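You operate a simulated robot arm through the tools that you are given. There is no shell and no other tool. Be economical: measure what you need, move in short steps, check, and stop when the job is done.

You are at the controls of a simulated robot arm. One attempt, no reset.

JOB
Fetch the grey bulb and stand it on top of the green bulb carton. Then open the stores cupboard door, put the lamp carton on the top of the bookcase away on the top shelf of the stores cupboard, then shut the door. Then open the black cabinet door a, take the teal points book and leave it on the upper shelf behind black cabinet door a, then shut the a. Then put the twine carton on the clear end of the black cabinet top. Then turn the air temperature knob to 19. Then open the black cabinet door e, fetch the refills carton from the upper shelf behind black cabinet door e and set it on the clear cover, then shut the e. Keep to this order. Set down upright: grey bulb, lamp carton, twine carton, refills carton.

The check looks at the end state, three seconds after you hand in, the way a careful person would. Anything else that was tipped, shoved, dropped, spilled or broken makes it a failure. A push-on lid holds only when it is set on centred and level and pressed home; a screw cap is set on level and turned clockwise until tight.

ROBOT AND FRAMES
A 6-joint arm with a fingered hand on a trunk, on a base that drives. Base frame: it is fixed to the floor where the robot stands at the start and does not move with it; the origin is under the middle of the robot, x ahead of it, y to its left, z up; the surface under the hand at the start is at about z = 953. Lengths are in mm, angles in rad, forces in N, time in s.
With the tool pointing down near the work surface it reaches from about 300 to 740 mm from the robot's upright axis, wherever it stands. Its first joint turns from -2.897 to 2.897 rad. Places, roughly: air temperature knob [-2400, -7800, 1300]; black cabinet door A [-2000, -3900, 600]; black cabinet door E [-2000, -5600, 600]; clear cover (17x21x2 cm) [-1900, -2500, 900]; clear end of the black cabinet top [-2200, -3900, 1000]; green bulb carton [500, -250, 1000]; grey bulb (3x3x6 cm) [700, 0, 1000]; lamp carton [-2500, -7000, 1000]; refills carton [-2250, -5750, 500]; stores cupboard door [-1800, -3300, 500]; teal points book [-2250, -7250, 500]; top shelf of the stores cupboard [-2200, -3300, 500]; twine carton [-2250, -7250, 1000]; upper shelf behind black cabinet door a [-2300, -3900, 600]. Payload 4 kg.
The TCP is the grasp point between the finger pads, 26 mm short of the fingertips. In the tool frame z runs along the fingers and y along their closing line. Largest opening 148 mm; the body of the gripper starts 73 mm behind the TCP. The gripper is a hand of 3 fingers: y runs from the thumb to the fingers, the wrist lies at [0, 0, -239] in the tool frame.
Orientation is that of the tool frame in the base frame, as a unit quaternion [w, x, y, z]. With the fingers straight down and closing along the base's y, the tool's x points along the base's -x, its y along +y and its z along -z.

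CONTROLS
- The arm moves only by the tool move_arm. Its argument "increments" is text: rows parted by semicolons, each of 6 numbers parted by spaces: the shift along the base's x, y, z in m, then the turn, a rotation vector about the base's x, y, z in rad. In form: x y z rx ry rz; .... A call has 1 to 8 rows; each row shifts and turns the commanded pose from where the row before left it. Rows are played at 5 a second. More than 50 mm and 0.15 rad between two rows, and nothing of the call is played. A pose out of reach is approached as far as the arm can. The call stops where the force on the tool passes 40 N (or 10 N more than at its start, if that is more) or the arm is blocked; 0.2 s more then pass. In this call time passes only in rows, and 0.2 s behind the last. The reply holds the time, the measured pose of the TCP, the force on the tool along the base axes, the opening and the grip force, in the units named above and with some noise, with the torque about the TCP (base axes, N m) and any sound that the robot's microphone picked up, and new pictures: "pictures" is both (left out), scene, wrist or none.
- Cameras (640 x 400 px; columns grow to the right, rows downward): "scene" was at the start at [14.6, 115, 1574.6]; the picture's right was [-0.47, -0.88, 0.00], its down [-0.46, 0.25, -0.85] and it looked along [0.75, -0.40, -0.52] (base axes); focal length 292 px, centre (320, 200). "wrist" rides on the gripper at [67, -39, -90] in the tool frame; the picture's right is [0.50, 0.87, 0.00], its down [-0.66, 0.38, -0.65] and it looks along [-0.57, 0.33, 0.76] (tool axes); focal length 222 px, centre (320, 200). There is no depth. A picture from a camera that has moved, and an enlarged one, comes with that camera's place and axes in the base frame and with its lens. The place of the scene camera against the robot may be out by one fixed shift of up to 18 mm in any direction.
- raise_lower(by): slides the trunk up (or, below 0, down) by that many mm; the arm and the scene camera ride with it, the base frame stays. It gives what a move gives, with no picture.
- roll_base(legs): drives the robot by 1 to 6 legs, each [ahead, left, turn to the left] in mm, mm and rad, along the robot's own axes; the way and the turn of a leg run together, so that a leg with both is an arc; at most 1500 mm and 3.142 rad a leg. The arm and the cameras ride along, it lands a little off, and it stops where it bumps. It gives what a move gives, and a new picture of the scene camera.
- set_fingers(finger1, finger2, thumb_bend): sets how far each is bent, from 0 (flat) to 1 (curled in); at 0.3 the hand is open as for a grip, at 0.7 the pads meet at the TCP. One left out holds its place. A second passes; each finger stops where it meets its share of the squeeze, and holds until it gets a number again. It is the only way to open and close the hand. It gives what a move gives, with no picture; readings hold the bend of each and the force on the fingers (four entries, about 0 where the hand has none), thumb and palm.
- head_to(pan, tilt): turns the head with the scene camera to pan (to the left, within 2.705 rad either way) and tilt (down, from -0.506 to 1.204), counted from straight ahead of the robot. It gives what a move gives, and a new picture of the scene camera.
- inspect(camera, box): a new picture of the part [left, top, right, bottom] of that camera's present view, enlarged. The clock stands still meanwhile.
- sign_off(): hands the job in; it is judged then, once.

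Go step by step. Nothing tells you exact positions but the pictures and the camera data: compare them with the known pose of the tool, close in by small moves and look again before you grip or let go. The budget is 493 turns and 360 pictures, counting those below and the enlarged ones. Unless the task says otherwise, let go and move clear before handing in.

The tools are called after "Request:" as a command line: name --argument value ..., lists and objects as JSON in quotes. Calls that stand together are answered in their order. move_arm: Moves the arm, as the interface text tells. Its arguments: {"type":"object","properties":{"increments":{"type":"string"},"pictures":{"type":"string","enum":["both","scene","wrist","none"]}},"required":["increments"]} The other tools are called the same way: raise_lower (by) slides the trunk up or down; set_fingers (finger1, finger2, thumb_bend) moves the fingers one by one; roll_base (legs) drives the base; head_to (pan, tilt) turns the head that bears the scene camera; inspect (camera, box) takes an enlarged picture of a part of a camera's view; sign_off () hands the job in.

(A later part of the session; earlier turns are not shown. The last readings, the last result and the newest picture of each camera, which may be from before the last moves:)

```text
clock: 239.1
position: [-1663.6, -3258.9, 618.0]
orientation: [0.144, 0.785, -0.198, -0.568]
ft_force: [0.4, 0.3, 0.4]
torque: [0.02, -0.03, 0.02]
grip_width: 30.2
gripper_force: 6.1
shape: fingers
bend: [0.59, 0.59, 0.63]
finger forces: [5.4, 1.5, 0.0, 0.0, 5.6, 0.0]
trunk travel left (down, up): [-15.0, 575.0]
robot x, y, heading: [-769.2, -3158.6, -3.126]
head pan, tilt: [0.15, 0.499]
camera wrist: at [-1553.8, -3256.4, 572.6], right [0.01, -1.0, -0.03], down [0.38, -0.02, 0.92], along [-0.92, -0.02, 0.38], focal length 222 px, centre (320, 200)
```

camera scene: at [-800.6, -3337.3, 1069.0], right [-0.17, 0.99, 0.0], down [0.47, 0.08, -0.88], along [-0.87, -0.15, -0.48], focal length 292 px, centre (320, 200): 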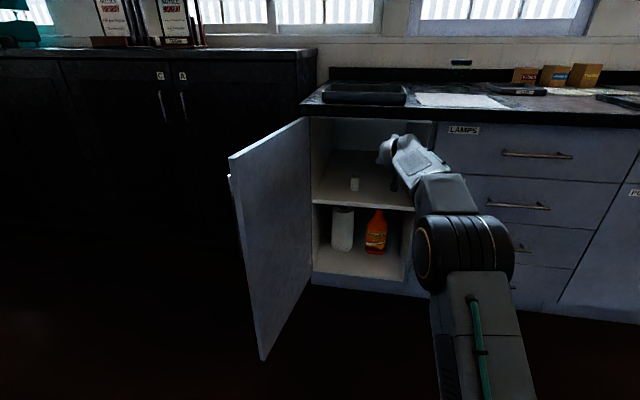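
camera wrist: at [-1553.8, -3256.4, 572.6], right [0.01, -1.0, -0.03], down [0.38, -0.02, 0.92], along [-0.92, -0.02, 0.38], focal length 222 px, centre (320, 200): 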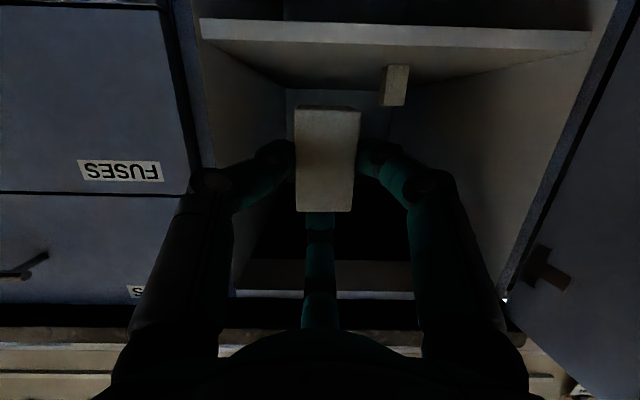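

The shelf surface is at z≈515, and the small carton on it sits near [-1916, -3369]. I align at y≈-3247 and drive the carton in above the shelf.

Request:
move_arm --increments "0 0.006 -0.014 0 0 0;0 0.006 -0.012 0 0 0" --pictures "none"

Request:
roll_base --legs '[[120, 0, 0]]'

Request:
inspect --camera "wrist" --box '[0, 0, 640, 400]'

```text
clock: 239.7
position: [-1661.7, -3245.1, 592.2]
orientation: [0.145, 0.786, -0.2, -0.567]
ft_force: [0.6, -0.3, -0.4]
torque: [0.02, 0.0, -0.03]
grip_width: 30.3
gripper_force: 6.4
shape: fingers
bend: [0.59, 0.59, 0.63]
finger forces: [5.3, 1.3, 0.1, 0.0, 5.6, 0.0]
trunk travel left (down, up): [-15.0, 575.0]
robot x, y, heading: [-773.8, -3159.6, -3.123]
head pan, tilt: [0.15, 0.499]
```

```text
clock: 240.9
position: [-1781.2, -3247.4, 593.5]
orientation: [0.145, 0.786, -0.198, -0.568]
ft_force: [0.1, 0.0, -0.1]
torque: [-0.04, 0.02, 0.02]
grip_width: 30.1
gripper_force: 6.0
shape: fingers
bend: [0.59, 0.59, 0.63]
finger forces: [5.4, 1.3, 0.1, 0.0, 5.5, 0.1]
trunk travel left (down, up): [-15.0, 575.0]
robot x, y, heading: [-890.8, -3162.7, -3.123]
head pan, tilt: [0.15, 0.499]
camera scene: at [-920.2, -3339.8, 1069.0], right [-0.17, 0.99, 0.0], down [0.47, 0.08, -0.88], along [-0.87, -0.15, -0.48], focal length 292 px, centre (320, 200)
```

scene: 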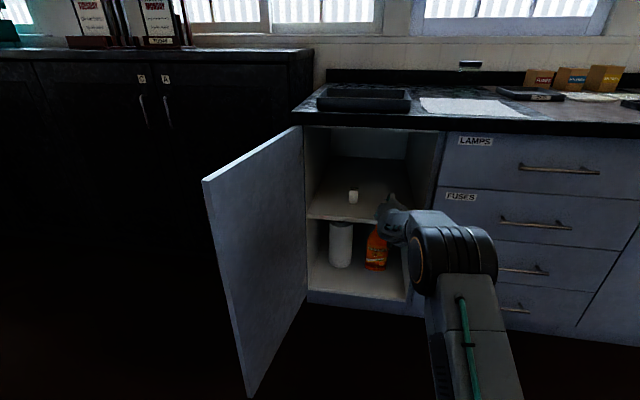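

```text
1.00 times, centred on (320, 200) of wrist (not enlarged: the box is as wide or as high as the picture)
camera zoom: at [-1672.0, -3246.8, 546.1], right [0.01, -1.0, -0.03], down [0.38, -0.02, 0.92], along [-0.92, -0.02, 0.38], focal length 222 px, centre (320, 200)
```

zoom: 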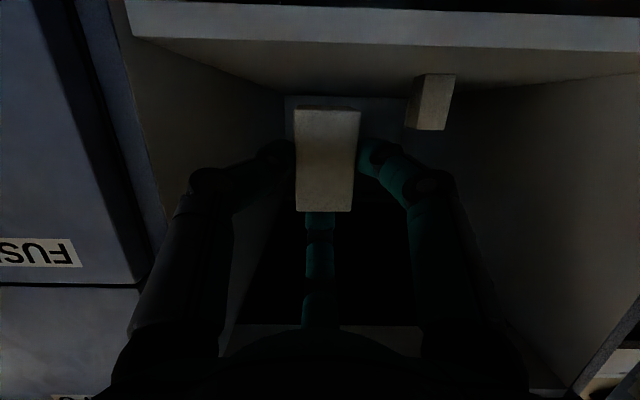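

Request:
roll_base --legs '[[105, 0, 0]]'

Request:
move_arm --increments "0 0 -0.015 0 0 0;0 0 -0.008 0 0 0" --pictures "wrist"

Request:
inspect --camera "scene" --box '[290, 110, 450, 260]'

```text
clock: 242.1
position: [-1888.1, -3249.9, 591.4]
orientation: [0.145, 0.786, -0.199, -0.568]
ft_force: [0.8, -0.9, 0.0]
torque: [0.01, 0.01, 0.0]
grip_width: 30.0
gripper_force: 6.3
shape: fingers
bend: [0.59, 0.59, 0.63]
finger forces: [5.4, 1.4, 0.0, 0.0, 5.6, 0.0]
trunk travel left (down, up): [-15.0, 575.0]
robot x, y, heading: [-993.0, -3162.1, -3.125]
head pan, tilt: [0.15, 0.499]
camera scene: at [-1027.0, -3341.9, 1069.0], right [-0.17, 0.99, 0.0], down [0.47, 0.08, -0.88], along [-0.87, -0.15, -0.48], focal length 292 px, centre (320, 200)
```

scene: 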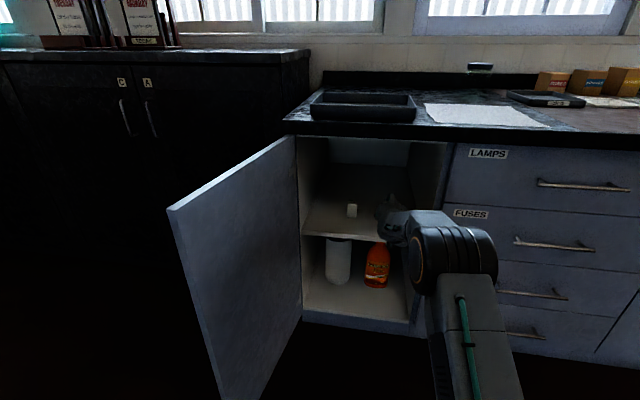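

```text
clock: 242.7
position: [-1887.7, -3251.2, 568.9]
orientation: [0.144, 0.786, -0.199, -0.568]
ft_force: [0.5, -1.7, 0.2]
torque: [-0.01, 0.0, 0.0]
grip_width: 30.2
gripper_force: 6.3
shape: fingers
bend: [0.59, 0.59, 0.63]
finger forces: [5.4, 1.3, 0.0, 0.1, 5.7, 0.1]
trunk travel left (down, up): [-15.0, 575.0]
robot x, y, heading: [-996.2, -3163.9, -3.124]
head pan, tilt: [0.15, 0.499]
camera wrist: at [-1778.3, -3249.0, 522.8], right [0.01, -1.0, -0.03], down [0.38, -0.02, 0.92], along [-0.92, -0.02, 0.38], focal length 222 px, centre (320, 200)
```

wrist: 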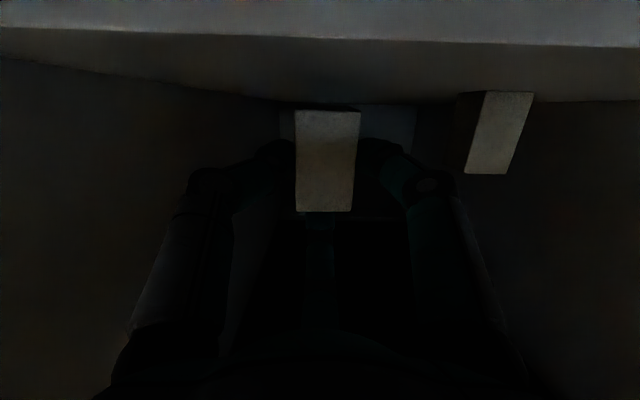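

```text
2.67 times, centred on (370, 185) of scene
camera zoom: at [-1026.9, -3341.9, 1069.0], right [-0.17, 0.99, 0.0], down [0.47, 0.08, -0.88], along [-0.87, -0.15, -0.48], focal length 779 px, centre (187, 240)
```

zoom: 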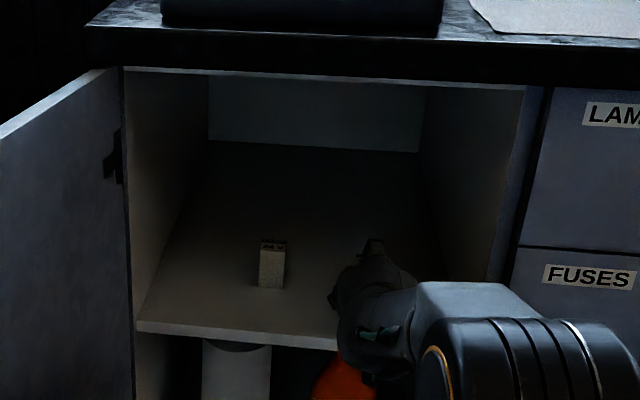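

Request:
move_arm --increments "0 0 -0.004 0 0 0;0 0 -0.003 0 0 0" --pictures "none"

Request:
move_arm --increments "0 0 -0.002 0 0 0" --pictures "none"

Request:
move_arm --increments "0 0 -0.002 0 0 0" --pictures "none"

```text
clock: 243.3
position: [-1888.3, -3251.0, 561.6]
orientation: [0.144, 0.786, -0.199, -0.568]
ft_force: [0.5, 0.7, -0.9]
torque: [-0.03, 0.01, -0.01]
grip_width: 30.5
gripper_force: 6.0
shape: fingers
bend: [0.59, 0.59, 0.63]
finger forces: [5.4, 1.3, 0.0, 0.0, 5.6, 0.0]
trunk travel left (down, up): [-15.0, 575.0]
robot x, y, heading: [-995.0, -3162.1, -3.119]
head pan, tilt: [0.15, 0.499]
```

```text
clock: 243.7
position: [-1888.2, -3250.2, 559.3]
orientation: [0.145, 0.786, -0.199, -0.568]
ft_force: [-0.4, -0.6, -0.1]
torque: [0.0, -0.01, 0.03]
grip_width: 30.2
gripper_force: 6.4
shape: fingers
bend: [0.59, 0.59, 0.63]
finger forces: [5.4, 1.3, 0.0, 0.1, 5.5, 0.1]
trunk travel left (down, up): [-15.0, 575.0]
robot x, y, heading: [-994.5, -3165.1, -3.124]
head pan, tilt: [0.15, 0.499]
```

```text
clock: 244.1
position: [-1888.4, -3250.3, 558.6]
orientation: [0.143, 0.786, -0.2, -0.567]
ft_force: [-0.6, 0.7, -0.2]
torque: [-0.01, -0.03, -0.02]
grip_width: 30.2
gripper_force: 6.3
shape: fingers
bend: [0.59, 0.59, 0.63]
finger forces: [5.4, 1.3, 0.0, 0.1, 5.5, 0.0]
trunk travel left (down, up): [-15.0, 575.0]
robot x, y, heading: [-996.6, -3162.1, -3.121]
head pan, tilt: [0.15, 0.499]
```

Request:
move_arm --increments "0 0 -0.002 0 0 0" --pictures "none"

Request:
move_arm --increments "0 0 -0.002 0 0 0" --pictures "none"

Request:
inspect --camera "wrist" --box '[200, 20, 440, 230]'

```text
clock: 244.5
position: [-1886.4, -3250.5, 556.4]
orientation: [0.144, 0.786, -0.199, -0.567]
ft_force: [0.1, 0.6, 0.1]
torque: [-0.01, 0.0, 0.03]
grip_width: 30.0
gripper_force: 6.0
shape: fingers
bend: [0.59, 0.59, 0.63]
finger forces: [5.4, 1.5, 0.0, 0.0, 5.7, 0.0]
trunk travel left (down, up): [-15.0, 575.0]
robot x, y, heading: [-996.5, -3162.4, -3.122]
head pan, tilt: [0.15, 0.499]
```

```text
clock: 244.9
position: [-1887.1, -3251.1, 555.8]
orientation: [0.144, 0.785, -0.199, -0.568]
ft_force: [1.1, -0.2, 3.2]
torque: [0.03, 0.09, -0.01]
grip_width: 29.8
gripper_force: 6.9
shape: fingers
bend: [0.59, 0.59, 0.63]
finger forces: [5.6, 2.5, 0.0, 0.1, 6.3, 0.0]
trunk travel left (down, up): [-15.0, 575.0]
robot x, y, heading: [-996.9, -3162.1, -3.122]
head pan, tilt: [0.15, 0.499]
```

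```text
1.90 times, centred on (320, 125) of wrist
camera zoom: at [-1778.6, -3248.9, 509.1], right [0.01, -1.0, -0.03], down [0.38, -0.02, 0.92], along [-0.92, -0.02, 0.38], focal length 423 px, centre (320, 343)
```

zoom: 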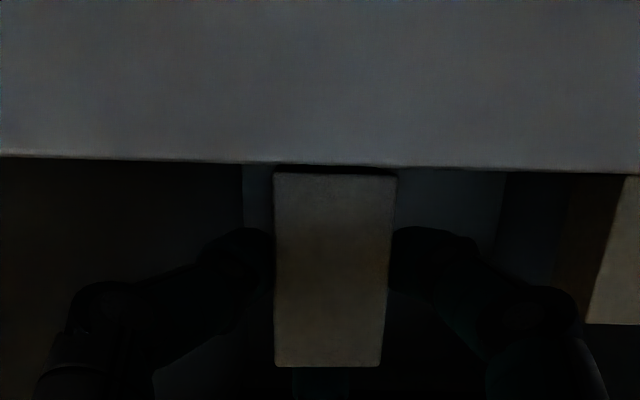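

Contact with the shelf is made. I release, top finger first and then the sides.

Request:
set_fingers --finger2 0.5

Request:
set_fingers --finger1 0.55 --thumb_bend 0.57

Request:
set_fingers --finger1 0.46 --thumb_bend 0.46 --finger2 0.42

Request:
inspect --camera "wrist" --box '[200, 20, 440, 230]'

```text
clock: 245.9
position: [-1888.2, -3250.3, 553.8]
orientation: [0.145, 0.786, -0.198, -0.567]
ft_force: [-0.2, 0.4, -0.5]
torque: [0.0, 0.03, 0.01]
grip_width: 29.7
gripper_force: 5.8
shape: fingers
bend: [0.59, 0.5, 0.63]
finger forces: [6.1, 0.0, 0.0, 0.0, 6.2, 0.0]
trunk travel left (down, up): [-15.0, 575.0]
robot x, y, heading: [-995.1, -3163.5, -3.123]
head pan, tilt: [0.15, 0.499]
```

```text
clock: 246.9
position: [-1887.7, -3250.9, 554.3]
orientation: [0.143, 0.786, -0.199, -0.568]
ft_force: [-0.7, -0.8, 0.0]
torque: [0.0, -0.02, 0.01]
grip_width: 43.6
gripper_force: 0.1
shape: fingers
bend: [0.55, 0.5, 0.56]
finger forces: [0.0, 0.0, 0.0, 0.0, 0.1, 0.0]
trunk travel left (down, up): [-15.0, 575.0]
robot x, y, heading: [-992.5, -3159.8, -3.125]
head pan, tilt: [0.15, 0.499]
```

```text
clock: 247.9
position: [-1888.7, -3251.0, 553.9]
orientation: [0.144, 0.786, -0.199, -0.568]
ft_force: [-0.3, -0.3, -0.5]
torque: [0.0, -0.01, -0.01]
grip_width: 74.9
gripper_force: 0.1
shape: fingers
bend: [0.46, 0.42, 0.46]
finger forces: [0.0, 0.0, 0.0, 0.0, 0.0, 0.0]
trunk travel left (down, up): [-15.0, 575.0]
robot x, y, heading: [-994.7, -3160.2, -3.124]
head pan, tilt: [0.15, 0.499]
```

```text
1.90 times, centred on (320, 125) of wrist
camera zoom: at [-1778.5, -3249.0, 508.3], right [0.01, -1.0, -0.03], down [0.38, -0.02, 0.92], along [-0.92, -0.02, 0.38], focal length 423 px, centre (320, 343)
```

zoom: 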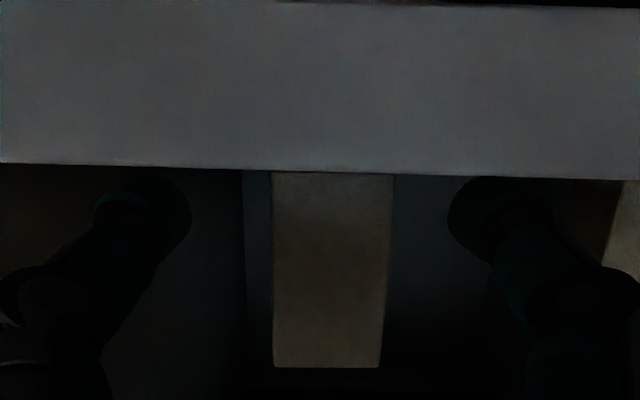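

Request:
move_arm --increments "0.02 0 0.002 0 0 0;0.03 0 0.003 0 0 0;0.03 0 0.005 0 0 0" --pictures "none"

Request:
roll_base --legs '[[-230, 0, 0]]'

Request:
inspect --camera "scene" --box '[290, 100, 450, 260]'

```text
clock: 248.7
position: [-1817.9, -3266.2, 573.7]
orientation: [0.139, 0.787, -0.202, -0.567]
ft_force: [-0.6, 0.5, 0.0]
torque: [0.02, 0.0, -0.01]
grip_width: 74.8
gripper_force: 0.1
shape: fingers
bend: [0.46, 0.42, 0.46]
finger forces: [0.1, 0.0, 0.0, 0.0, 0.0, 0.0]
out of reach, approached as far as the arm can: row 2, 3
trunk travel left (down, up): [-15.0, 575.0]
robot x, y, heading: [-996.8, -3159.0, -3.118]
head pan, tilt: [0.15, 0.499]
```

```text
clock: 250.4
position: [-1589.2, -3262.2, 574.4]
orientation: [0.14, 0.787, -0.202, -0.567]
ft_force: [-0.2, 0.0, 0.4]
torque: [0.03, -0.04, -0.01]
grip_width: 74.9
gripper_force: 0.1
shape: fingers
bend: [0.46, 0.42, 0.46]
finger forces: [0.1, 0.0, 0.0, 0.0, 0.1, 0.1]
trunk travel left (down, up): [-15.0, 575.0]
robot x, y, heading: [-766.3, -3158.4, -3.12]
head pan, tilt: [0.15, 0.499]
camera scene: at [-797.2, -3337.3, 1069.0], right [-0.17, 0.99, 0.0], down [0.47, 0.08, -0.88], along [-0.87, -0.15, -0.48], focal length 292 px, centre (320, 200)
```

scene: 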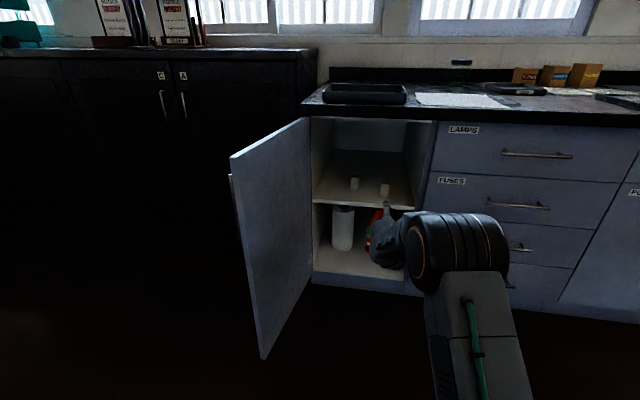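

```text
2.50 times, centred on (370, 180) of scene
camera zoom: at [-797.2, -3337.3, 1069.0], right [-0.17, 0.99, 0.0], down [0.47, 0.08, -0.88], along [-0.87, -0.15, -0.48], focal length 730 px, centre (195, 250)
```

zoom: 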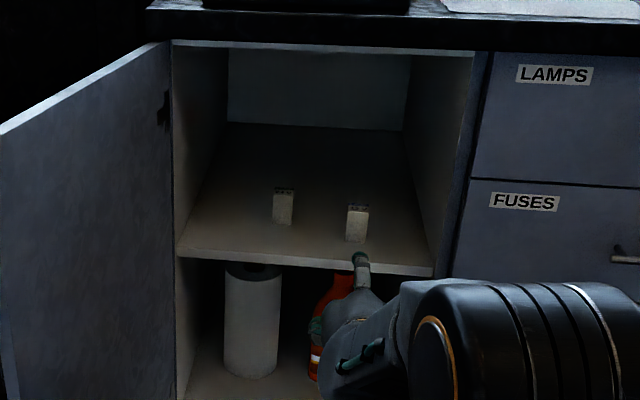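

The lamp carton stands on the top shelf. To shut the door I'll use a compact tool-down hand, pass round the open door's edge, and push from the outside.

Request:
set_fingers --finger1 0.7 --finger2 0.7 --thumb_bend 0.7

Request:
move_arm --increments "0.03 0.01 0.01 0 -0.14 0;0.03 0.01 0.01 0 -0.14 0;0.03 0.01 0.01 0 -0.14 0;0.03 0.01 0.01 0 -0.14 0;0.035 0.01 0.01 0 -0.14 0;0.035 0.01 0.01 0 -0.14 0;0.035 0.01 0 0 -0.14 0;0.035 0.01 0 0 -0.14 0" --pictures "none"

Request:
move_arm --increments "0.04 0 0 0 -0.13 0;0.04 0 0 0 0 0;0.04 0 0 0 0 0" --pictures "scene"

```text
clock: 251.4
position: [-1589.0, -3262.4, 574.4]
orientation: [0.139, 0.787, -0.201, -0.567]
ft_force: [0.9, 0.0, 0.9]
torque: [-0.01, 0.01, 0.04]
grip_width: 0.3
gripper_force: 0.2
shape: fingers
bend: [0.69, 0.69, 0.7]
finger forces: [0.0, 0.1, 0.1, 0.1, 0.0, 0.0]
trunk travel left (down, up): [-15.0, 575.0]
robot x, y, heading: [-765.9, -3157.3, -3.121]
head pan, tilt: [0.15, 0.499]
```

```text
clock: 253.2
position: [-1342.6, -3181.2, 630.4]
orientation: [0.009, 0.965, -0.246, -0.094]
ft_force: [-0.3, -0.3, 1.6]
torque: [-0.03, 0.01, -0.03]
grip_width: 0.0
gripper_force: 0.1
shape: fingers
bend: [0.69, 0.69, 0.7]
finger forces: [0.1, 0.1, 0.0, 0.0, 0.1, 0.0]
out of reach, approached as far as the arm can: row 3
trunk travel left (down, up): [-15.0, 575.0]
robot x, y, heading: [-763.9, -3156.9, -3.124]
head pan, tilt: [0.15, 0.499]
```

```text
clock: 254.0
position: [-1220.6, -3180.6, 631.7]
orientation: [-0.007, 0.969, -0.246, -0.032]
ft_force: [0.3, 0.2, -0.3]
torque: [0.01, -0.03, 0.0]
grip_width: 0.0
gripper_force: 0.2
shape: fingers
bend: [0.69, 0.69, 0.7]
finger forces: [0.0, 0.1, 0.0, 0.0, 0.0, 0.1]
trunk travel left (down, up): [-15.0, 575.0]
robot x, y, heading: [-765.7, -3159.5, -3.117]
head pan, tilt: [0.15, 0.499]
camera scene: at [-797.5, -3337.3, 1069.0], right [-0.17, 0.99, 0.0], down [0.47, 0.08, -0.88], along [-0.87, -0.15, -0.48], focal length 292 px, centre (320, 200)
```

scene: 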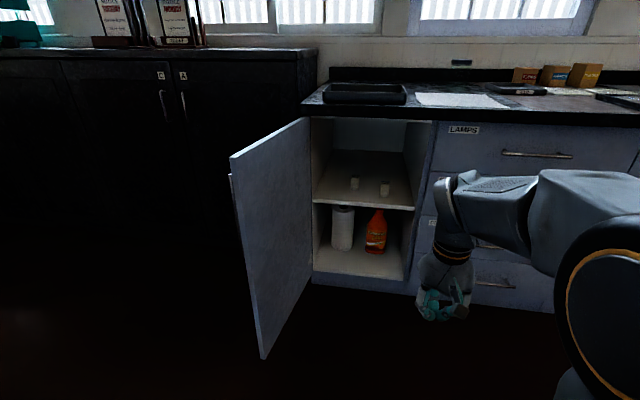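

Request:
roll_base --legs '[[0, 700, 0], [150, 0, -0.02]]'

Request:
move_arm --increments "-0.03 0 -0.04 0 0 0;-0.03 0 -0.04 0 0 0;-0.03 0 -0.04 0 0 0;-0.04 0 -0.01 0 0 0;-0.04 0 0 0 0 0;-0.04 0 0 0 0 0" --pictures "scene"

```text
clock: 258.8
position: [-1353.1, -3874.6, 632.4]
orientation: [-0.007, 0.967, -0.254, -0.032]
ft_force: [0.2, -0.7, 0.7]
torque: [0.01, 0.01, 0.01]
grip_width: 0.0
gripper_force: 0.0
shape: fingers
bend: [0.69, 0.69, 0.7]
finger forces: [0.0, 0.1, 0.0, 0.0, 0.0, 0.0]
trunk travel left (down, up): [-15.0, 575.0]
robot x, y, heading: [-898.0, -3857.5, -3.132]
head pan, tilt: [0.15, 0.499]
camera scene: at [-931.3, -4037.4, 1069.0], right [-0.15, 0.99, 0.0], down [0.47, 0.07, -0.88], along [-0.87, -0.14, -0.48], focal length 292 px, centre (320, 200)
```

scene: 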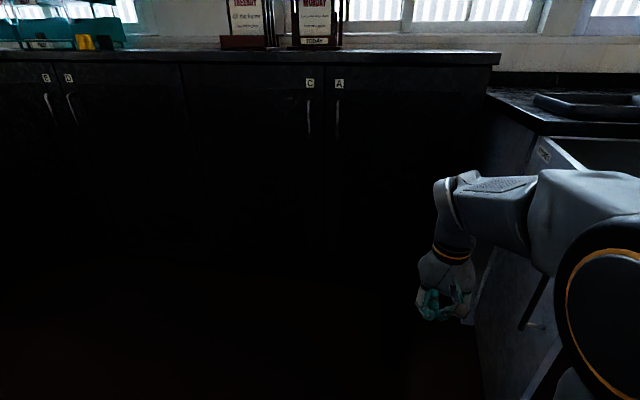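

```text
clock: 260.2
position: [-1562.2, -3874.8, 500.8]
orientation: [-0.007, 0.967, -0.253, -0.032]
ft_force: [0.0, -0.7, -0.5]
torque: [0.01, 0.01, 0.0]
grip_width: 0.3
gripper_force: 0.0
shape: fingers
bend: [0.69, 0.69, 0.7]
finger forces: [0.1, 0.1, 0.0, 0.0, 0.0, 0.1]
trunk travel left (down, up): [-15.0, 575.0]
robot x, y, heading: [-895.1, -3858.9, -3.135]
head pan, tilt: [0.15, 0.499]
camera scene: at [-931.0, -4037.4, 1069.0], right [-0.15, 0.99, 0.0], down [0.47, 0.07, -0.88], along [-0.87, -0.14, -0.48], focal length 292 px, centre (320, 200)
```

scene: 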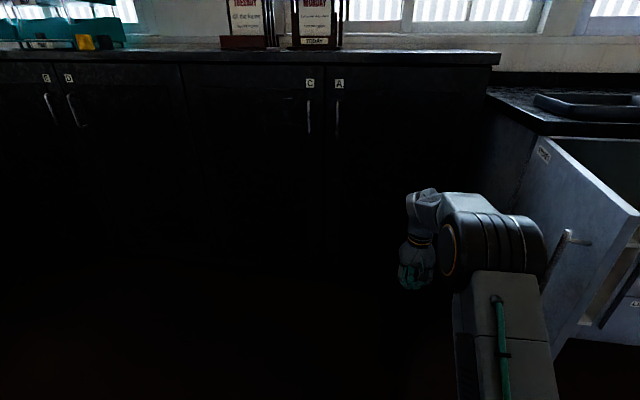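

Request:
move_arm --increments "0 0.04 0 0 0 0;0 0.04 0 0 0 0;0 0.04 0 0 0 0;0 0.04 0 0 0 0;0 0.04 0 0 0 0;0 0.04 0 0 0 0;0 0.03 0 0 0 0" --pictures "scene"

```text
clock: 261.8
position: [-1561.8, -3602.1, 503.7]
orientation: [-0.007, 0.967, -0.254, -0.032]
ft_force: [-0.6, 0.9, -0.1]
torque: [0.02, 0.01, -0.04]
grip_width: 0.1
gripper_force: 0.1
shape: fingers
bend: [0.69, 0.69, 0.7]
finger forces: [0.1, 0.0, 0.0, 0.0, 0.1, 0.1]
trunk travel left (down, up): [-15.0, 575.0]
robot x, y, heading: [-898.8, -3857.6, -3.136]
head pan, tilt: [0.15, 0.499]
camera scene: at [-931.3, -4037.5, 1069.0], right [-0.16, 0.99, 0.0], down [0.47, 0.07, -0.88], along [-0.87, -0.14, -0.48], focal length 292 px, centre (320, 200)
```

scene: 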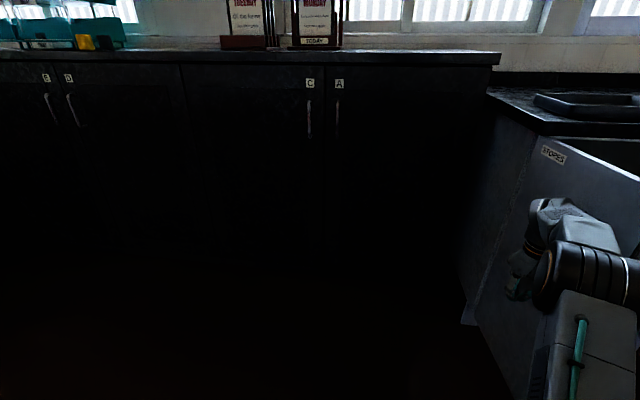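

Request:
roll_base --legs '[[0, -180, 0]]'

Request:
head_to --pan -0.25 --tilt 0.5

```text
clock: 263.4
position: [-1563.1, -3419.2, 503.3]
orientation: [-0.006, 0.967, -0.253, -0.032]
ft_force: [0.0, -0.4, -0.6]
torque: [-0.04, 0.02, -0.02]
grip_width: 0.0
gripper_force: 0.0
shape: fingers
bend: [0.69, 0.69, 0.7]
finger forces: [0.1, 0.1, 0.1, 0.0, 0.0, 0.0]
trunk travel left (down, up): [-15.0, 575.0]
robot x, y, heading: [-898.4, -3673.0, -3.133]
head pan, tilt: [0.15, 0.499]
camera scene: at [-932.3, -3851.9, 1069.0], right [-0.16, 0.99, 0.0], down [0.47, 0.07, -0.88], along [-0.87, -0.14, -0.48], focal length 292 px, centre (320, 200)
```

scene: 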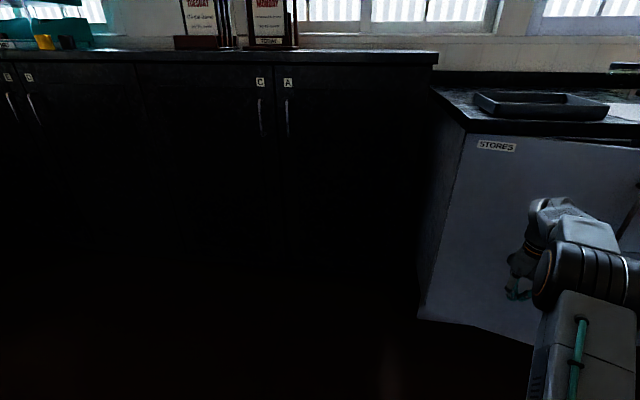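

```text
clock: 264.2
position: [-1563.2, -3419.3, 503.7]
orientation: [-0.007, 0.967, -0.253, -0.033]
ft_force: [-0.4, -0.7, -0.4]
torque: [0.02, -0.01, 0.01]
grip_width: 0.1
gripper_force: 0.0
shape: fingers
bend: [0.69, 0.69, 0.7]
finger forces: [0.0, 0.1, 0.0, 0.0, 0.0, 0.0]
trunk travel left (down, up): [-15.0, 575.0]
robot x, y, heading: [-898.0, -3673.8, -3.139]
head pan, tilt: [-0.25, 0.499]
camera scene: at [-930.7, -3815.9, 1069.0], right [0.24, 0.97, 0.0], down [0.46, -0.12, -0.88], along [-0.85, 0.21, -0.48], focal length 292 px, centre (320, 200)
```

scene: 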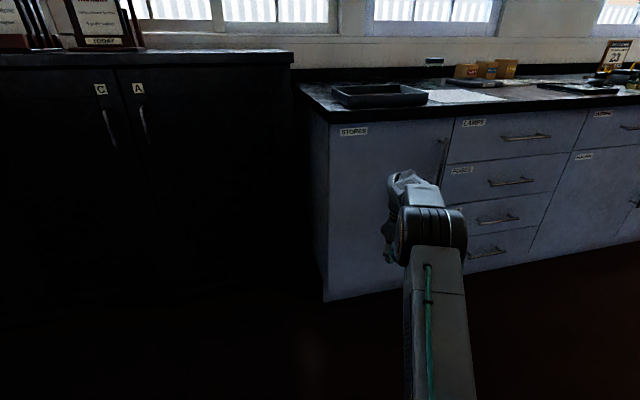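

Request:
inspect --camera "scene" --box '[300, 100, 480, 310]'

```text
1.90 times, centred on (390, 205) of scene
camera zoom: at [-930.7, -3815.9, 1069.0], right [0.24, 0.97, 0.0], down [0.46, -0.12, -0.88], along [-0.85, 0.21, -0.48], focal length 556 px, centre (187, 190)
```

zoom: 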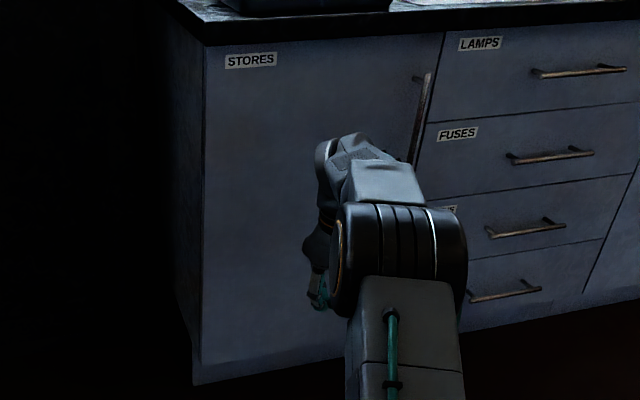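

Request:
roll_base --legs '[[150, -100, 0]]'

Request:
move_arm --increments "-0.02 0 0 0 0 0;-0.02 0 0 0 0 0;-0.02 0 0 0 0 0;-0.02 0 0 0 0 0" --pictures "scene"

```text
clock: 265.7
position: [-1711.3, -3318.7, 501.2]
orientation: [-0.006, 0.967, -0.253, -0.033]
ft_force: [0.3, 0.9, -0.7]
torque: [0.01, 0.0, 0.0]
grip_width: 0.0
gripper_force: 0.0
shape: fingers
bend: [0.69, 0.69, 0.7]
finger forces: [0.1, 0.1, 0.0, 0.1, 0.0, 0.1]
trunk travel left (down, up): [-15.0, 575.0]
robot x, y, heading: [-1043.8, -3569.2, -3.14]
head pan, tilt: [-0.25, 0.499]
camera scene: at [-1079.5, -3715.4, 1069.0], right [0.24, 0.97, 0.0], down [0.46, -0.12, -0.88], along [-0.85, 0.21, -0.48], focal length 292 px, centre (320, 200)
```

scene: 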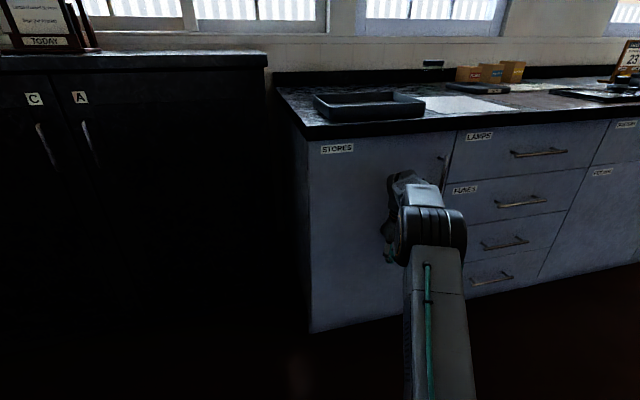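

```text
clock: 266.5
position: [-1759.5, -3316.7, 504.5]
orientation: [-0.007, 0.966, -0.257, -0.029]
ft_force: [24.9, -3.3, 4.1]
torque: [0.09, 0.97, 0.16]
grip_width: 3.9
gripper_force: 12.7
shape: fingers
bend: [0.68, 0.7, 0.69]
finger forces: [0.0, 24.0, 0.0, 0.1, 0.0, 0.0]
out of reach, approached as far as the arm can: row 3
trunk travel left (down, up): [-15.0, 575.0]
robot x, y, heading: [-1048.3, -3572.5, -3.136]
head pan, tilt: [-0.25, 0.499]
stopped in row 3: the force on the tool passed its limit at 77 N (the readings are from after the stop); the commanded pose is now the measured one
camera scene: at [-1077.6, -3715.7, 1069.1], right [0.24, 0.97, 0.0], down [0.46, -0.12, -0.88], along [-0.85, 0.21, -0.48], focal length 292 px, centre (320, 200)
```

scene: 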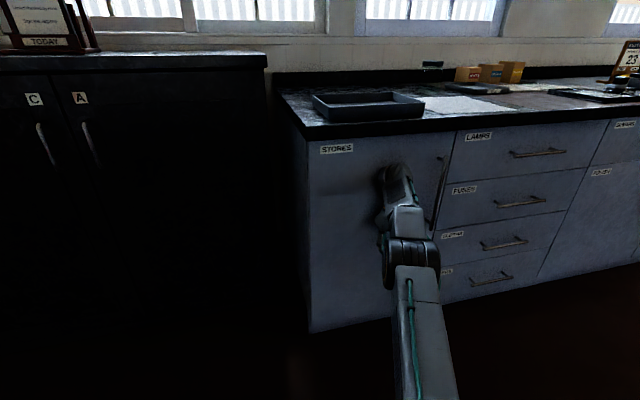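

The stores door is shut firm. Next is black cabinet door A; I back off and look at it.

Request:
move_arm --increments "0.03 0 0 0 0 0;0.04 0 0 0 0 0;0.04 0 0 0 0 0;0.04 0 0.02 0 0 0;0.04 0 0.02 0 0 0" --pictures "none"

Request:
roll_base --legs '[[-120, 350, 0]]'

Request:
head_to --pan 0.05 --tilt 0.5

Request:
inspect --camera "scene" --box '[220, 40, 520, 340]'

```text
clock: 267.7
position: [-1572.6, -3317.3, 543.0]
orientation: [-0.006, 0.966, -0.257, -0.027]
ft_force: [0.8, -0.5, -0.6]
torque: [-0.01, 0.0, 0.02]
grip_width: 0.7
gripper_force: 0.0
shape: fingers
bend: [0.69, 0.7, 0.7]
finger forces: [0.1, 0.0, 0.1, 0.1, 0.0, 0.0]
trunk travel left (down, up): [-15.0, 575.0]
robot x, y, heading: [-1044.5, -3574.2, -3.135]
head pan, tilt: [-0.25, 0.499]
```

```text
clock: 270.1
position: [-1449.6, -3666.2, 543.0]
orientation: [-0.007, 0.966, -0.256, -0.029]
ft_force: [0.4, 1.1, -0.6]
torque: [-0.01, 0.0, 0.0]
grip_width: 0.5
gripper_force: 0.1
shape: fingers
bend: [0.69, 0.7, 0.7]
finger forces: [0.1, 0.0, 0.0, 0.0, 0.0, 0.1]
trunk travel left (down, up): [-15.0, 575.0]
robot x, y, heading: [-921.5, -3920.3, -3.137]
head pan, tilt: [-0.25, 0.499]
camera scene: at [-956.0, -4062.8, 1069.0], right [0.24, 0.97, 0.0], down [0.46, -0.11, -0.88], along [-0.85, 0.21, -0.48], focal length 292 px, centre (320, 200)
```

scene: 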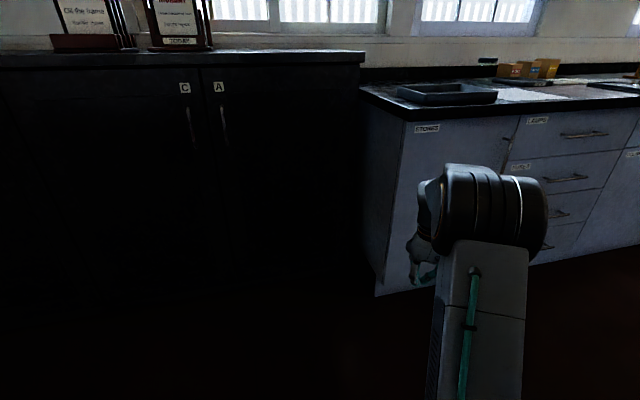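

```text
clock: 270.9
position: [-1449.8, -3665.5, 543.7]
orientation: [-0.007, 0.966, -0.256, -0.028]
ft_force: [0.0, -0.3, -0.6]
torque: [-0.04, 0.01, -0.03]
grip_width: 0.5
gripper_force: 0.0
shape: fingers
bend: [0.69, 0.7, 0.7]
finger forces: [0.0, 0.0, 0.0, 0.0, 0.1, 0.0]
trunk travel left (down, up): [-15.0, 575.0]
robot x, y, heading: [-922.6, -3920.3, -3.134]
head pan, tilt: [0.051, 0.499]
camera scene: at [-958.5, -4089.8, 1069.0], right [-0.06, 1.0, 0.0], down [0.48, 0.03, -0.88], along [-0.88, -0.05, -0.48], focal length 292 px, centre (320, 200)
```

scene: 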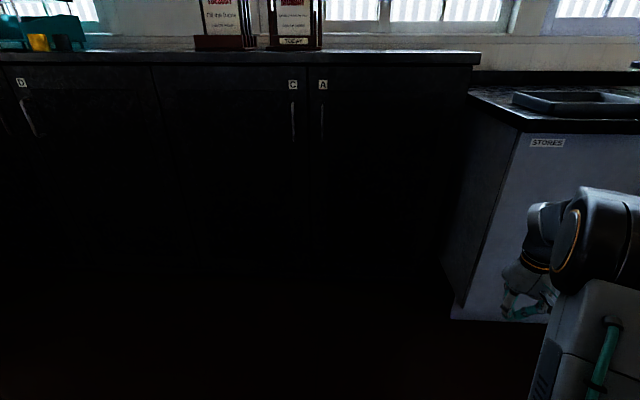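

```text
1.33 times, centred on (370, 190) of scene
camera zoom: at [-958.5, -4089.8, 1069.0], right [-0.06, 1.0, 0.0], down [0.48, 0.03, -0.88], along [-0.88, -0.05, -0.48], focal length 390 px, centre (253, 213)
```

zoom: 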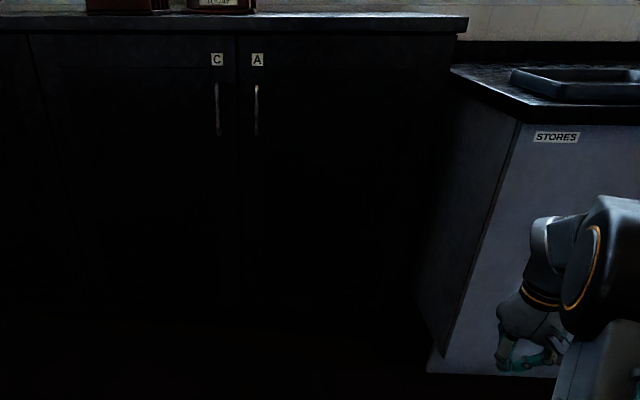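

Door A's handle triangulates to about x -1988, y -4142, z 748–878, with its hinge on the +y side. I position the base and bring the hand horizontal in front of it.

Request:
roll_base --legs '[[0, 190, 0]]'

Request:
raise_lower --by 193

Request:
move_arm --increments "0 -0.04 0 0 0 0.13;0 -0.04 0 0 0 0.13;0 -0.04 0 0 0 0.13;0 -0.04 0 0 0 0.13;-0.02 -0.035 0 0 0.13 0;-0.03 -0.035 0 0 0.13 0;-0.03 -0.03 0 0 0.14 0;-0.03 -0.03 0 0 0.14 0" --pictures "none"

Request:
move_arm --increments "-0.03 0 0.005 0 0.14 0;-0.03 0 0.01 0 0.14 0;-0.03 0 0.01 0 0.14 0;-0.03 0 0.01 0 0.14 0;-0.03 0 0.02 0 0.14 0;0 0 0.02 0 0.14 0;0 0 0 0 0.14 0;0 0 0 0 0.05 0" --pictures "both"

```text
clock: 272.4
position: [-1447.0, -3851.4, 542.6]
orientation: [-0.006, 0.966, -0.257, -0.029]
ft_force: [0.1, 0.5, 0.1]
torque: [0.02, -0.01, -0.01]
grip_width: 0.5
gripper_force: 0.0
shape: fingers
bend: [0.69, 0.7, 0.7]
finger forces: [0.0, 0.1, 0.0, 0.0, 0.0, 0.0]
trunk travel left (down, up): [-15.0, 575.0]
robot x, y, heading: [-922.3, -4108.6, -3.138]
head pan, tilt: [0.051, 0.499]
camera scene: at [-957.7, -4276.9, 1069.0], right [-0.06, 1.0, 0.0], down [0.48, 0.03, -0.88], along [-0.88, -0.05, -0.48], focal length 292 px, centre (320, 200)
```

scene: 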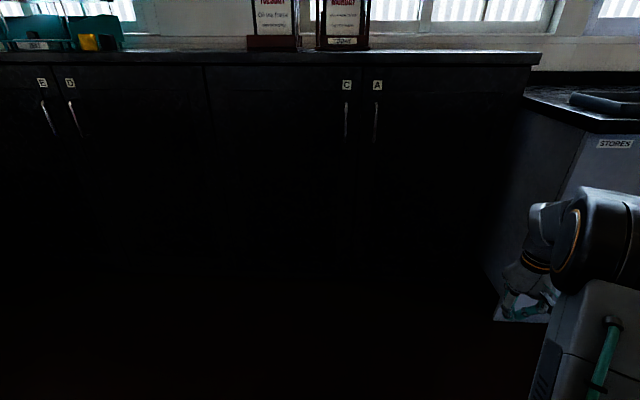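

```text
clock: 274.5
position: [-1446.7, -3850.2, 736.7]
orientation: [-0.007, 0.966, -0.257, -0.03]
ft_force: [0.0, 0.1, -0.7]
torque: [0.01, 0.0, 0.06]
grip_width: 0.7
gripper_force: 0.0
shape: fingers
bend: [0.69, 0.7, 0.7]
finger forces: [0.0, 0.0, 0.1, 0.0, 0.1, 0.1]
trunk travel left (down, up): [-208.0, 382.0]
robot x, y, heading: [-922.1, -4103.6, -3.138]
head pan, tilt: [0.051, 0.499]
```

```text
clock: 276.3
position: [-1557.2, -4141.9, 737.3]
orientation: [0.002, 0.956, 0.0, -0.295]
ft_force: [-1.2, 0.5, 0.0]
torque: [-0.03, -0.02, 0.0]
grip_width: 0.7
gripper_force: 0.1
shape: fingers
bend: [0.69, 0.7, 0.7]
finger forces: [0.0, 0.1, 0.0, 0.0, 0.0, 0.1]
trunk travel left (down, up): [-208.0, 382.0]
robot x, y, heading: [-923.3, -4109.2, -3.134]
head pan, tilt: [0.051, 0.499]
```

```text
clock: 278.1
position: [-1698.3, -4206.6, 853.6]
orientation: [-0.03, 0.753, -0.026, -0.657]
ft_force: [-0.2, 0.7, 0.1]
torque: [0.0, -0.01, 0.0]
grip_width: 0.4
gripper_force: 0.0
shape: fingers
bend: [0.69, 0.7, 0.7]
finger forces: [0.0, 0.0, 0.1, 0.1, 0.0, 0.0]
out of reach, approached as far as the arm can: row 1, 2, 3, 5, 6, 7, 8
trunk travel left (down, up): [-208.0, 382.0]
robot x, y, heading: [-924.7, -4109.4, -3.135]
head pan, tilt: [0.051, 0.499]
camera scene: at [-957.8, -4276.7, 1262.0], right [-0.06, 1.0, 0.0], down [0.48, 0.03, -0.88], along [-0.88, -0.05, -0.48], focal length 292 px, centre (320, 200)
camera wrist: at [-1597.3, -4176.1, 798.2], right [0.0, -0.86, -0.51], down [0.53, -0.43, 0.73], along [-0.85, -0.27, 0.46], focal length 222 px, centre (320, 200)
```

scene: 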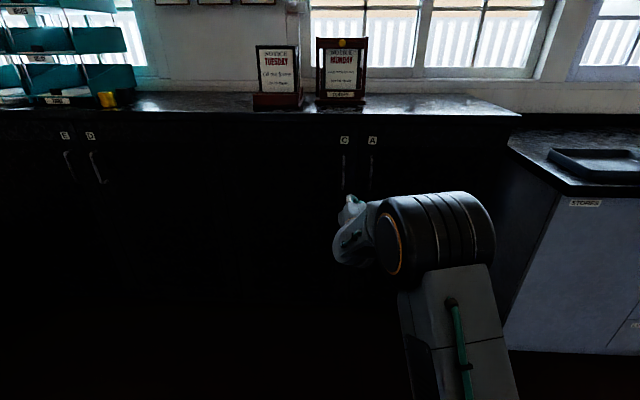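
wrist: 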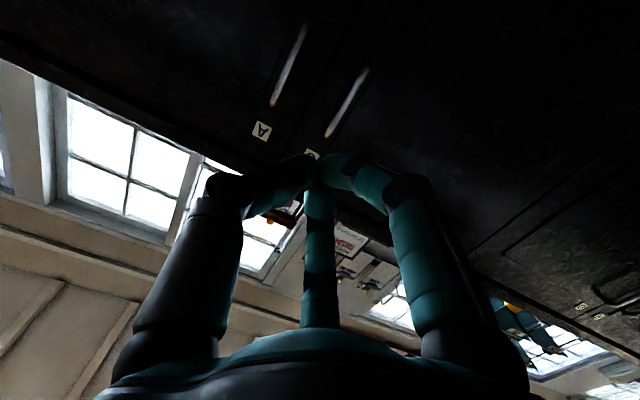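

Request:
raise_lower --by -190

Request:
move_arm --increments "-0.02 0 0.04 0 0 0;-0.02 0.01 0.04 0 0 0.02;-0.02 0.01 0.03 0 0 0.02;0 0.02 0.02 0 0.04 0.02;0 0.02 0.02 0 0.05 0.02" --pictures "wrist"

```text
clock: 280.2
position: [-1697.9, -4207.0, 662.8]
orientation: [-0.03, 0.753, -0.026, -0.657]
ft_force: [-0.3, 1.0, -0.3]
torque: [-0.02, 0.0, 0.02]
grip_width: 0.3
gripper_force: 0.0
shape: fingers
bend: [0.69, 0.7, 0.7]
finger forces: [0.0, 0.0, 0.0, 0.0, 0.0, 0.1]
trunk travel left (down, up): [-18.0, 572.0]
robot x, y, heading: [-923.3, -4109.1, -3.137]
head pan, tilt: [0.051, 0.499]
```

```text
clock: 281.4
position: [-1762.2, -4157.1, 819.6]
orientation: [-0.008, 0.726, -0.001, -0.688]
ft_force: [-1.0, -0.5, 0.6]
torque: [0.0, 0.01, -0.04]
grip_width: 0.5
gripper_force: 0.0
shape: fingers
bend: [0.69, 0.7, 0.7]
finger forces: [0.0, 0.0, 0.1, 0.1, 0.0, 0.0]
out of reach, approached as far as the arm can: row 5
trunk travel left (down, up): [-18.0, 572.0]
robot x, y, heading: [-920.6, -4107.2, -3.136]
head pan, tilt: [0.051, 0.499]
camera wrist: at [-1669.7, -4119.0, 756.9], right [0.02, -0.86, -0.51], down [0.61, -0.39, 0.68], along [-0.79, -0.32, 0.52], focal length 222 px, centre (320, 200)
```

wrist: 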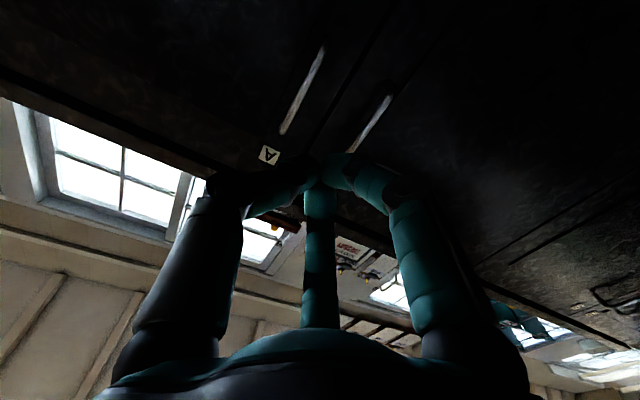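

Request:
set_fingers --finger1 0.45 --finger2 0.45 --thumb_bend 0.45

Request:
move_arm --increments "-0.01 0.01 0 0 0 0;-0.01 0.01 0 0 0 0" --pictures "none"

Request:
roll_base --legs '[[165, 0, 0]]'

Request:
inspect --camera "wrist" --box '[120, 0, 520, 250]'

```text
clock: 282.4
position: [-1764.3, -4156.9, 819.6]
orientation: [-0.008, 0.725, -0.001, -0.689]
ft_force: [-0.1, -0.4, 0.9]
torque: [-0.03, -0.04, 0.02]
grip_width: 78.0
gripper_force: 0.1
shape: fingers
bend: [0.45, 0.45, 0.45]
finger forces: [0.0, 0.0, 0.0, 0.0, 0.1, 0.0]
trunk travel left (down, up): [-18.0, 572.0]
robot x, y, heading: [-924.1, -4103.7, -3.139]
head pan, tilt: [0.051, 0.499]
```

```text
clock: 283.0
position: [-1787.2, -4145.6, 825.4]
orientation: [-0.006, 0.725, 0.001, -0.689]
ft_force: [0.4, 0.1, -0.3]
torque: [0.0, 0.02, -0.03]
grip_width: 78.3
gripper_force: 0.0
shape: fingers
bend: [0.45, 0.45, 0.45]
finger forces: [0.0, 0.0, 0.1, 0.0, 0.0, 0.0]
out of reach, approached as far as the arm can: row 1
trunk travel left (down, up): [-18.0, 572.0]
robot x, y, heading: [-922.7, -4106.5, -3.136]
head pan, tilt: [0.051, 0.499]
```

```text
clock: 284.4
position: [-1951.1, -4150.1, 825.9]
orientation: [-0.006, 0.725, 0.001, -0.689]
ft_force: [-0.4, -0.6, 0.0]
torque: [-0.02, 0.02, 0.0]
grip_width: 78.0
gripper_force: 0.0
shape: fingers
bend: [0.45, 0.45, 0.45]
finger forces: [0.1, 0.0, 0.1, 0.0, 0.1, 0.1]
trunk travel left (down, up): [-18.0, 572.0]
robot x, y, heading: [-1091.0, -4107.8, -3.131]
head pan, tilt: [0.051, 0.499]
camera scene: at [-1122.7, -4278.1, 1072.0], right [-0.06, 1.0, 0.0], down [0.48, 0.03, -0.88], along [-0.88, -0.05, -0.48], focal length 292 px, centre (320, 200)
```

scene: 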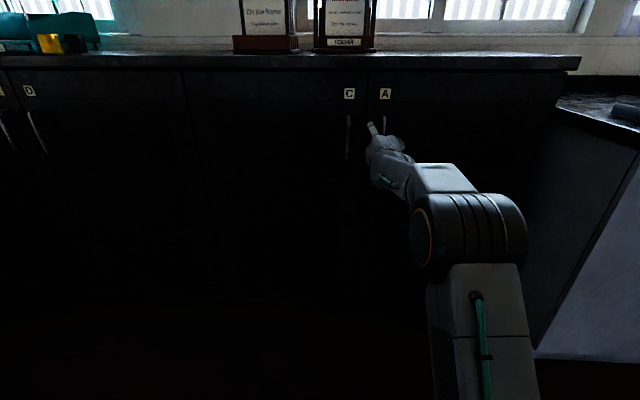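

```text
1.60 times, centred on (320, 125) of wrist
camera zoom: at [-1858.1, -4110.9, 762.5], right [0.02, -0.86, -0.51], down [0.62, -0.39, 0.68], along [-0.79, -0.33, 0.52], focal length 355 px, centre (320, 320)
```

zoom: 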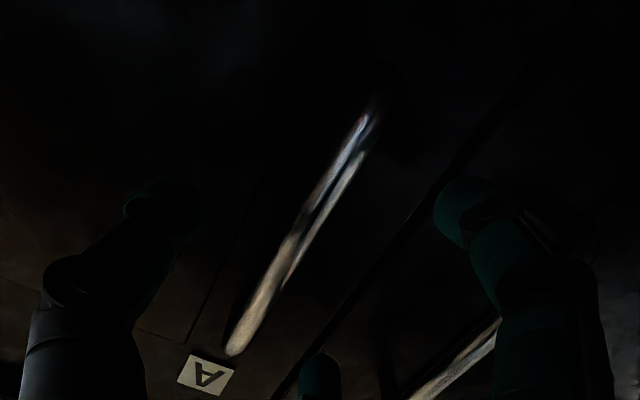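

Request:
move_arm --increments "0 0.012 0 0 0 0;-0.013 0 0 0 0 0;-0.013 0 0 0 0 0" --pictures "none"

Request:
inspect --camera "wrist" --box '[120, 0, 520, 250]'

```text
clock: 285.2
position: [-1976.4, -4137.5, 826.3]
orientation: [-0.005, 0.726, 0.001, -0.688]
ft_force: [0.2, -0.1, -0.1]
torque: [-0.04, 0.0, 0.01]
grip_width: 78.3
gripper_force: 0.1
shape: fingers
bend: [0.45, 0.45, 0.45]
finger forces: [0.0, 0.0, 0.0, 0.1, 0.1, 0.0]
trunk travel left (down, up): [-18.0, 572.0]
robot x, y, heading: [-1085.8, -4108.8, -3.135]
head pan, tilt: [0.051, 0.499]
```

```text
1.60 times, centred on (320, 125) of wrist
camera zoom: at [-1883.4, -4099.3, 762.1], right [0.02, -0.86, -0.51], down [0.62, -0.39, 0.68], along [-0.79, -0.33, 0.52], focal length 355 px, centre (320, 320)
```

zoom: 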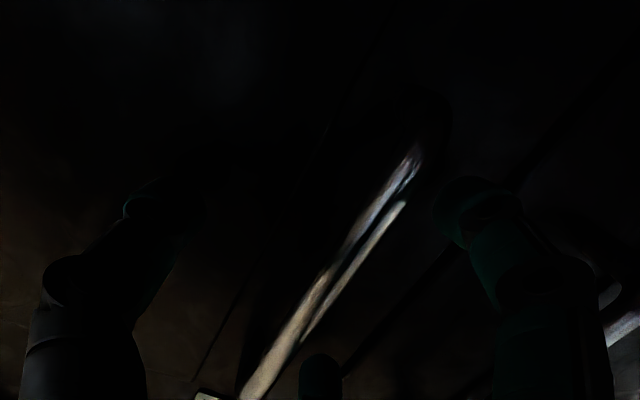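

Request:
set_fingers --finger1 0.72 --finger2 0.72 --thumb_bend 0.72

Request:
inspect --camera "wrist" --box '[120, 0, 520, 250]'

```text
clock: 286.2
position: [-1977.0, -4137.7, 826.2]
orientation: [-0.006, 0.725, 0.001, -0.689]
ft_force: [-1.0, -0.7, -0.9]
torque: [-0.05, -0.02, 0.03]
grip_width: 0.5
gripper_force: 4.8
shape: fingers
bend: [0.71, 0.71, 0.71]
finger forces: [3.4, 3.1, 0.0, 0.0, 2.9, 0.0]
trunk travel left (down, up): [-18.0, 572.0]
robot x, y, heading: [-1085.5, -4109.0, -3.134]
head pan, tilt: [0.051, 0.499]
```

```text
1.60 times, centred on (320, 125) of wrist
camera zoom: at [-1883.4, -4099.3, 762.0], right [0.02, -0.86, -0.51], down [0.62, -0.39, 0.68], along [-0.79, -0.33, 0.52], focal length 355 px, centre (320, 320)
```

zoom: 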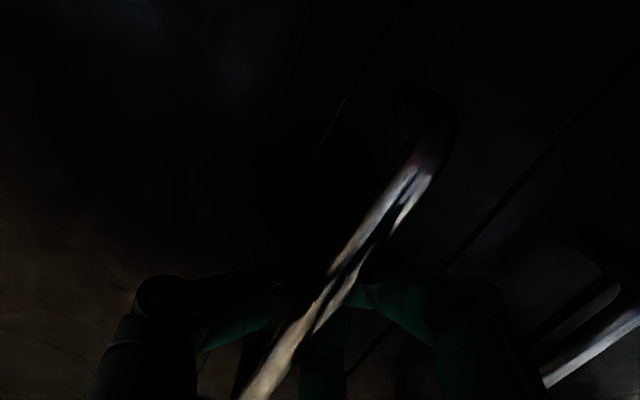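

The handle is hooked. To avoid the arm's inner limits I swing the whole base about the door hinge in small arcs.

Request:
roll_base --legs '[[-45, -93, 0.1]]'

```text
clock: 287.4
position: [-1929.9, -4129.6, 824.6]
orientation: [0.028, 0.724, 0.036, -0.688]
ft_force: [-0.6, -0.2, 0.2]
torque: [0.02, 0.01, -0.02]
grip_width: 0.0
gripper_force: 0.1
shape: fingers
bend: [0.71, 0.71, 0.71]
finger forces: [0.2, 0.1, 0.0, 0.0, 0.0, 0.0]
trunk travel left (down, up): [-18.0, 572.0]
robot x, y, heading: [-1050.4, -4010.2, -3.036]
head pan, tilt: [0.051, 0.499]
camera scene: at [-1066.6, -4183.7, 1072.0], right [-0.16, 0.99, 0.0], down [0.47, 0.08, -0.88], along [-0.87, -0.14, -0.48], focal length 292 px, centre (320, 200)
```

scene: 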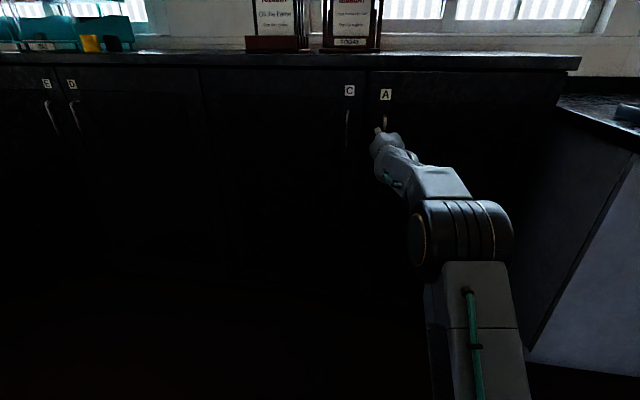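

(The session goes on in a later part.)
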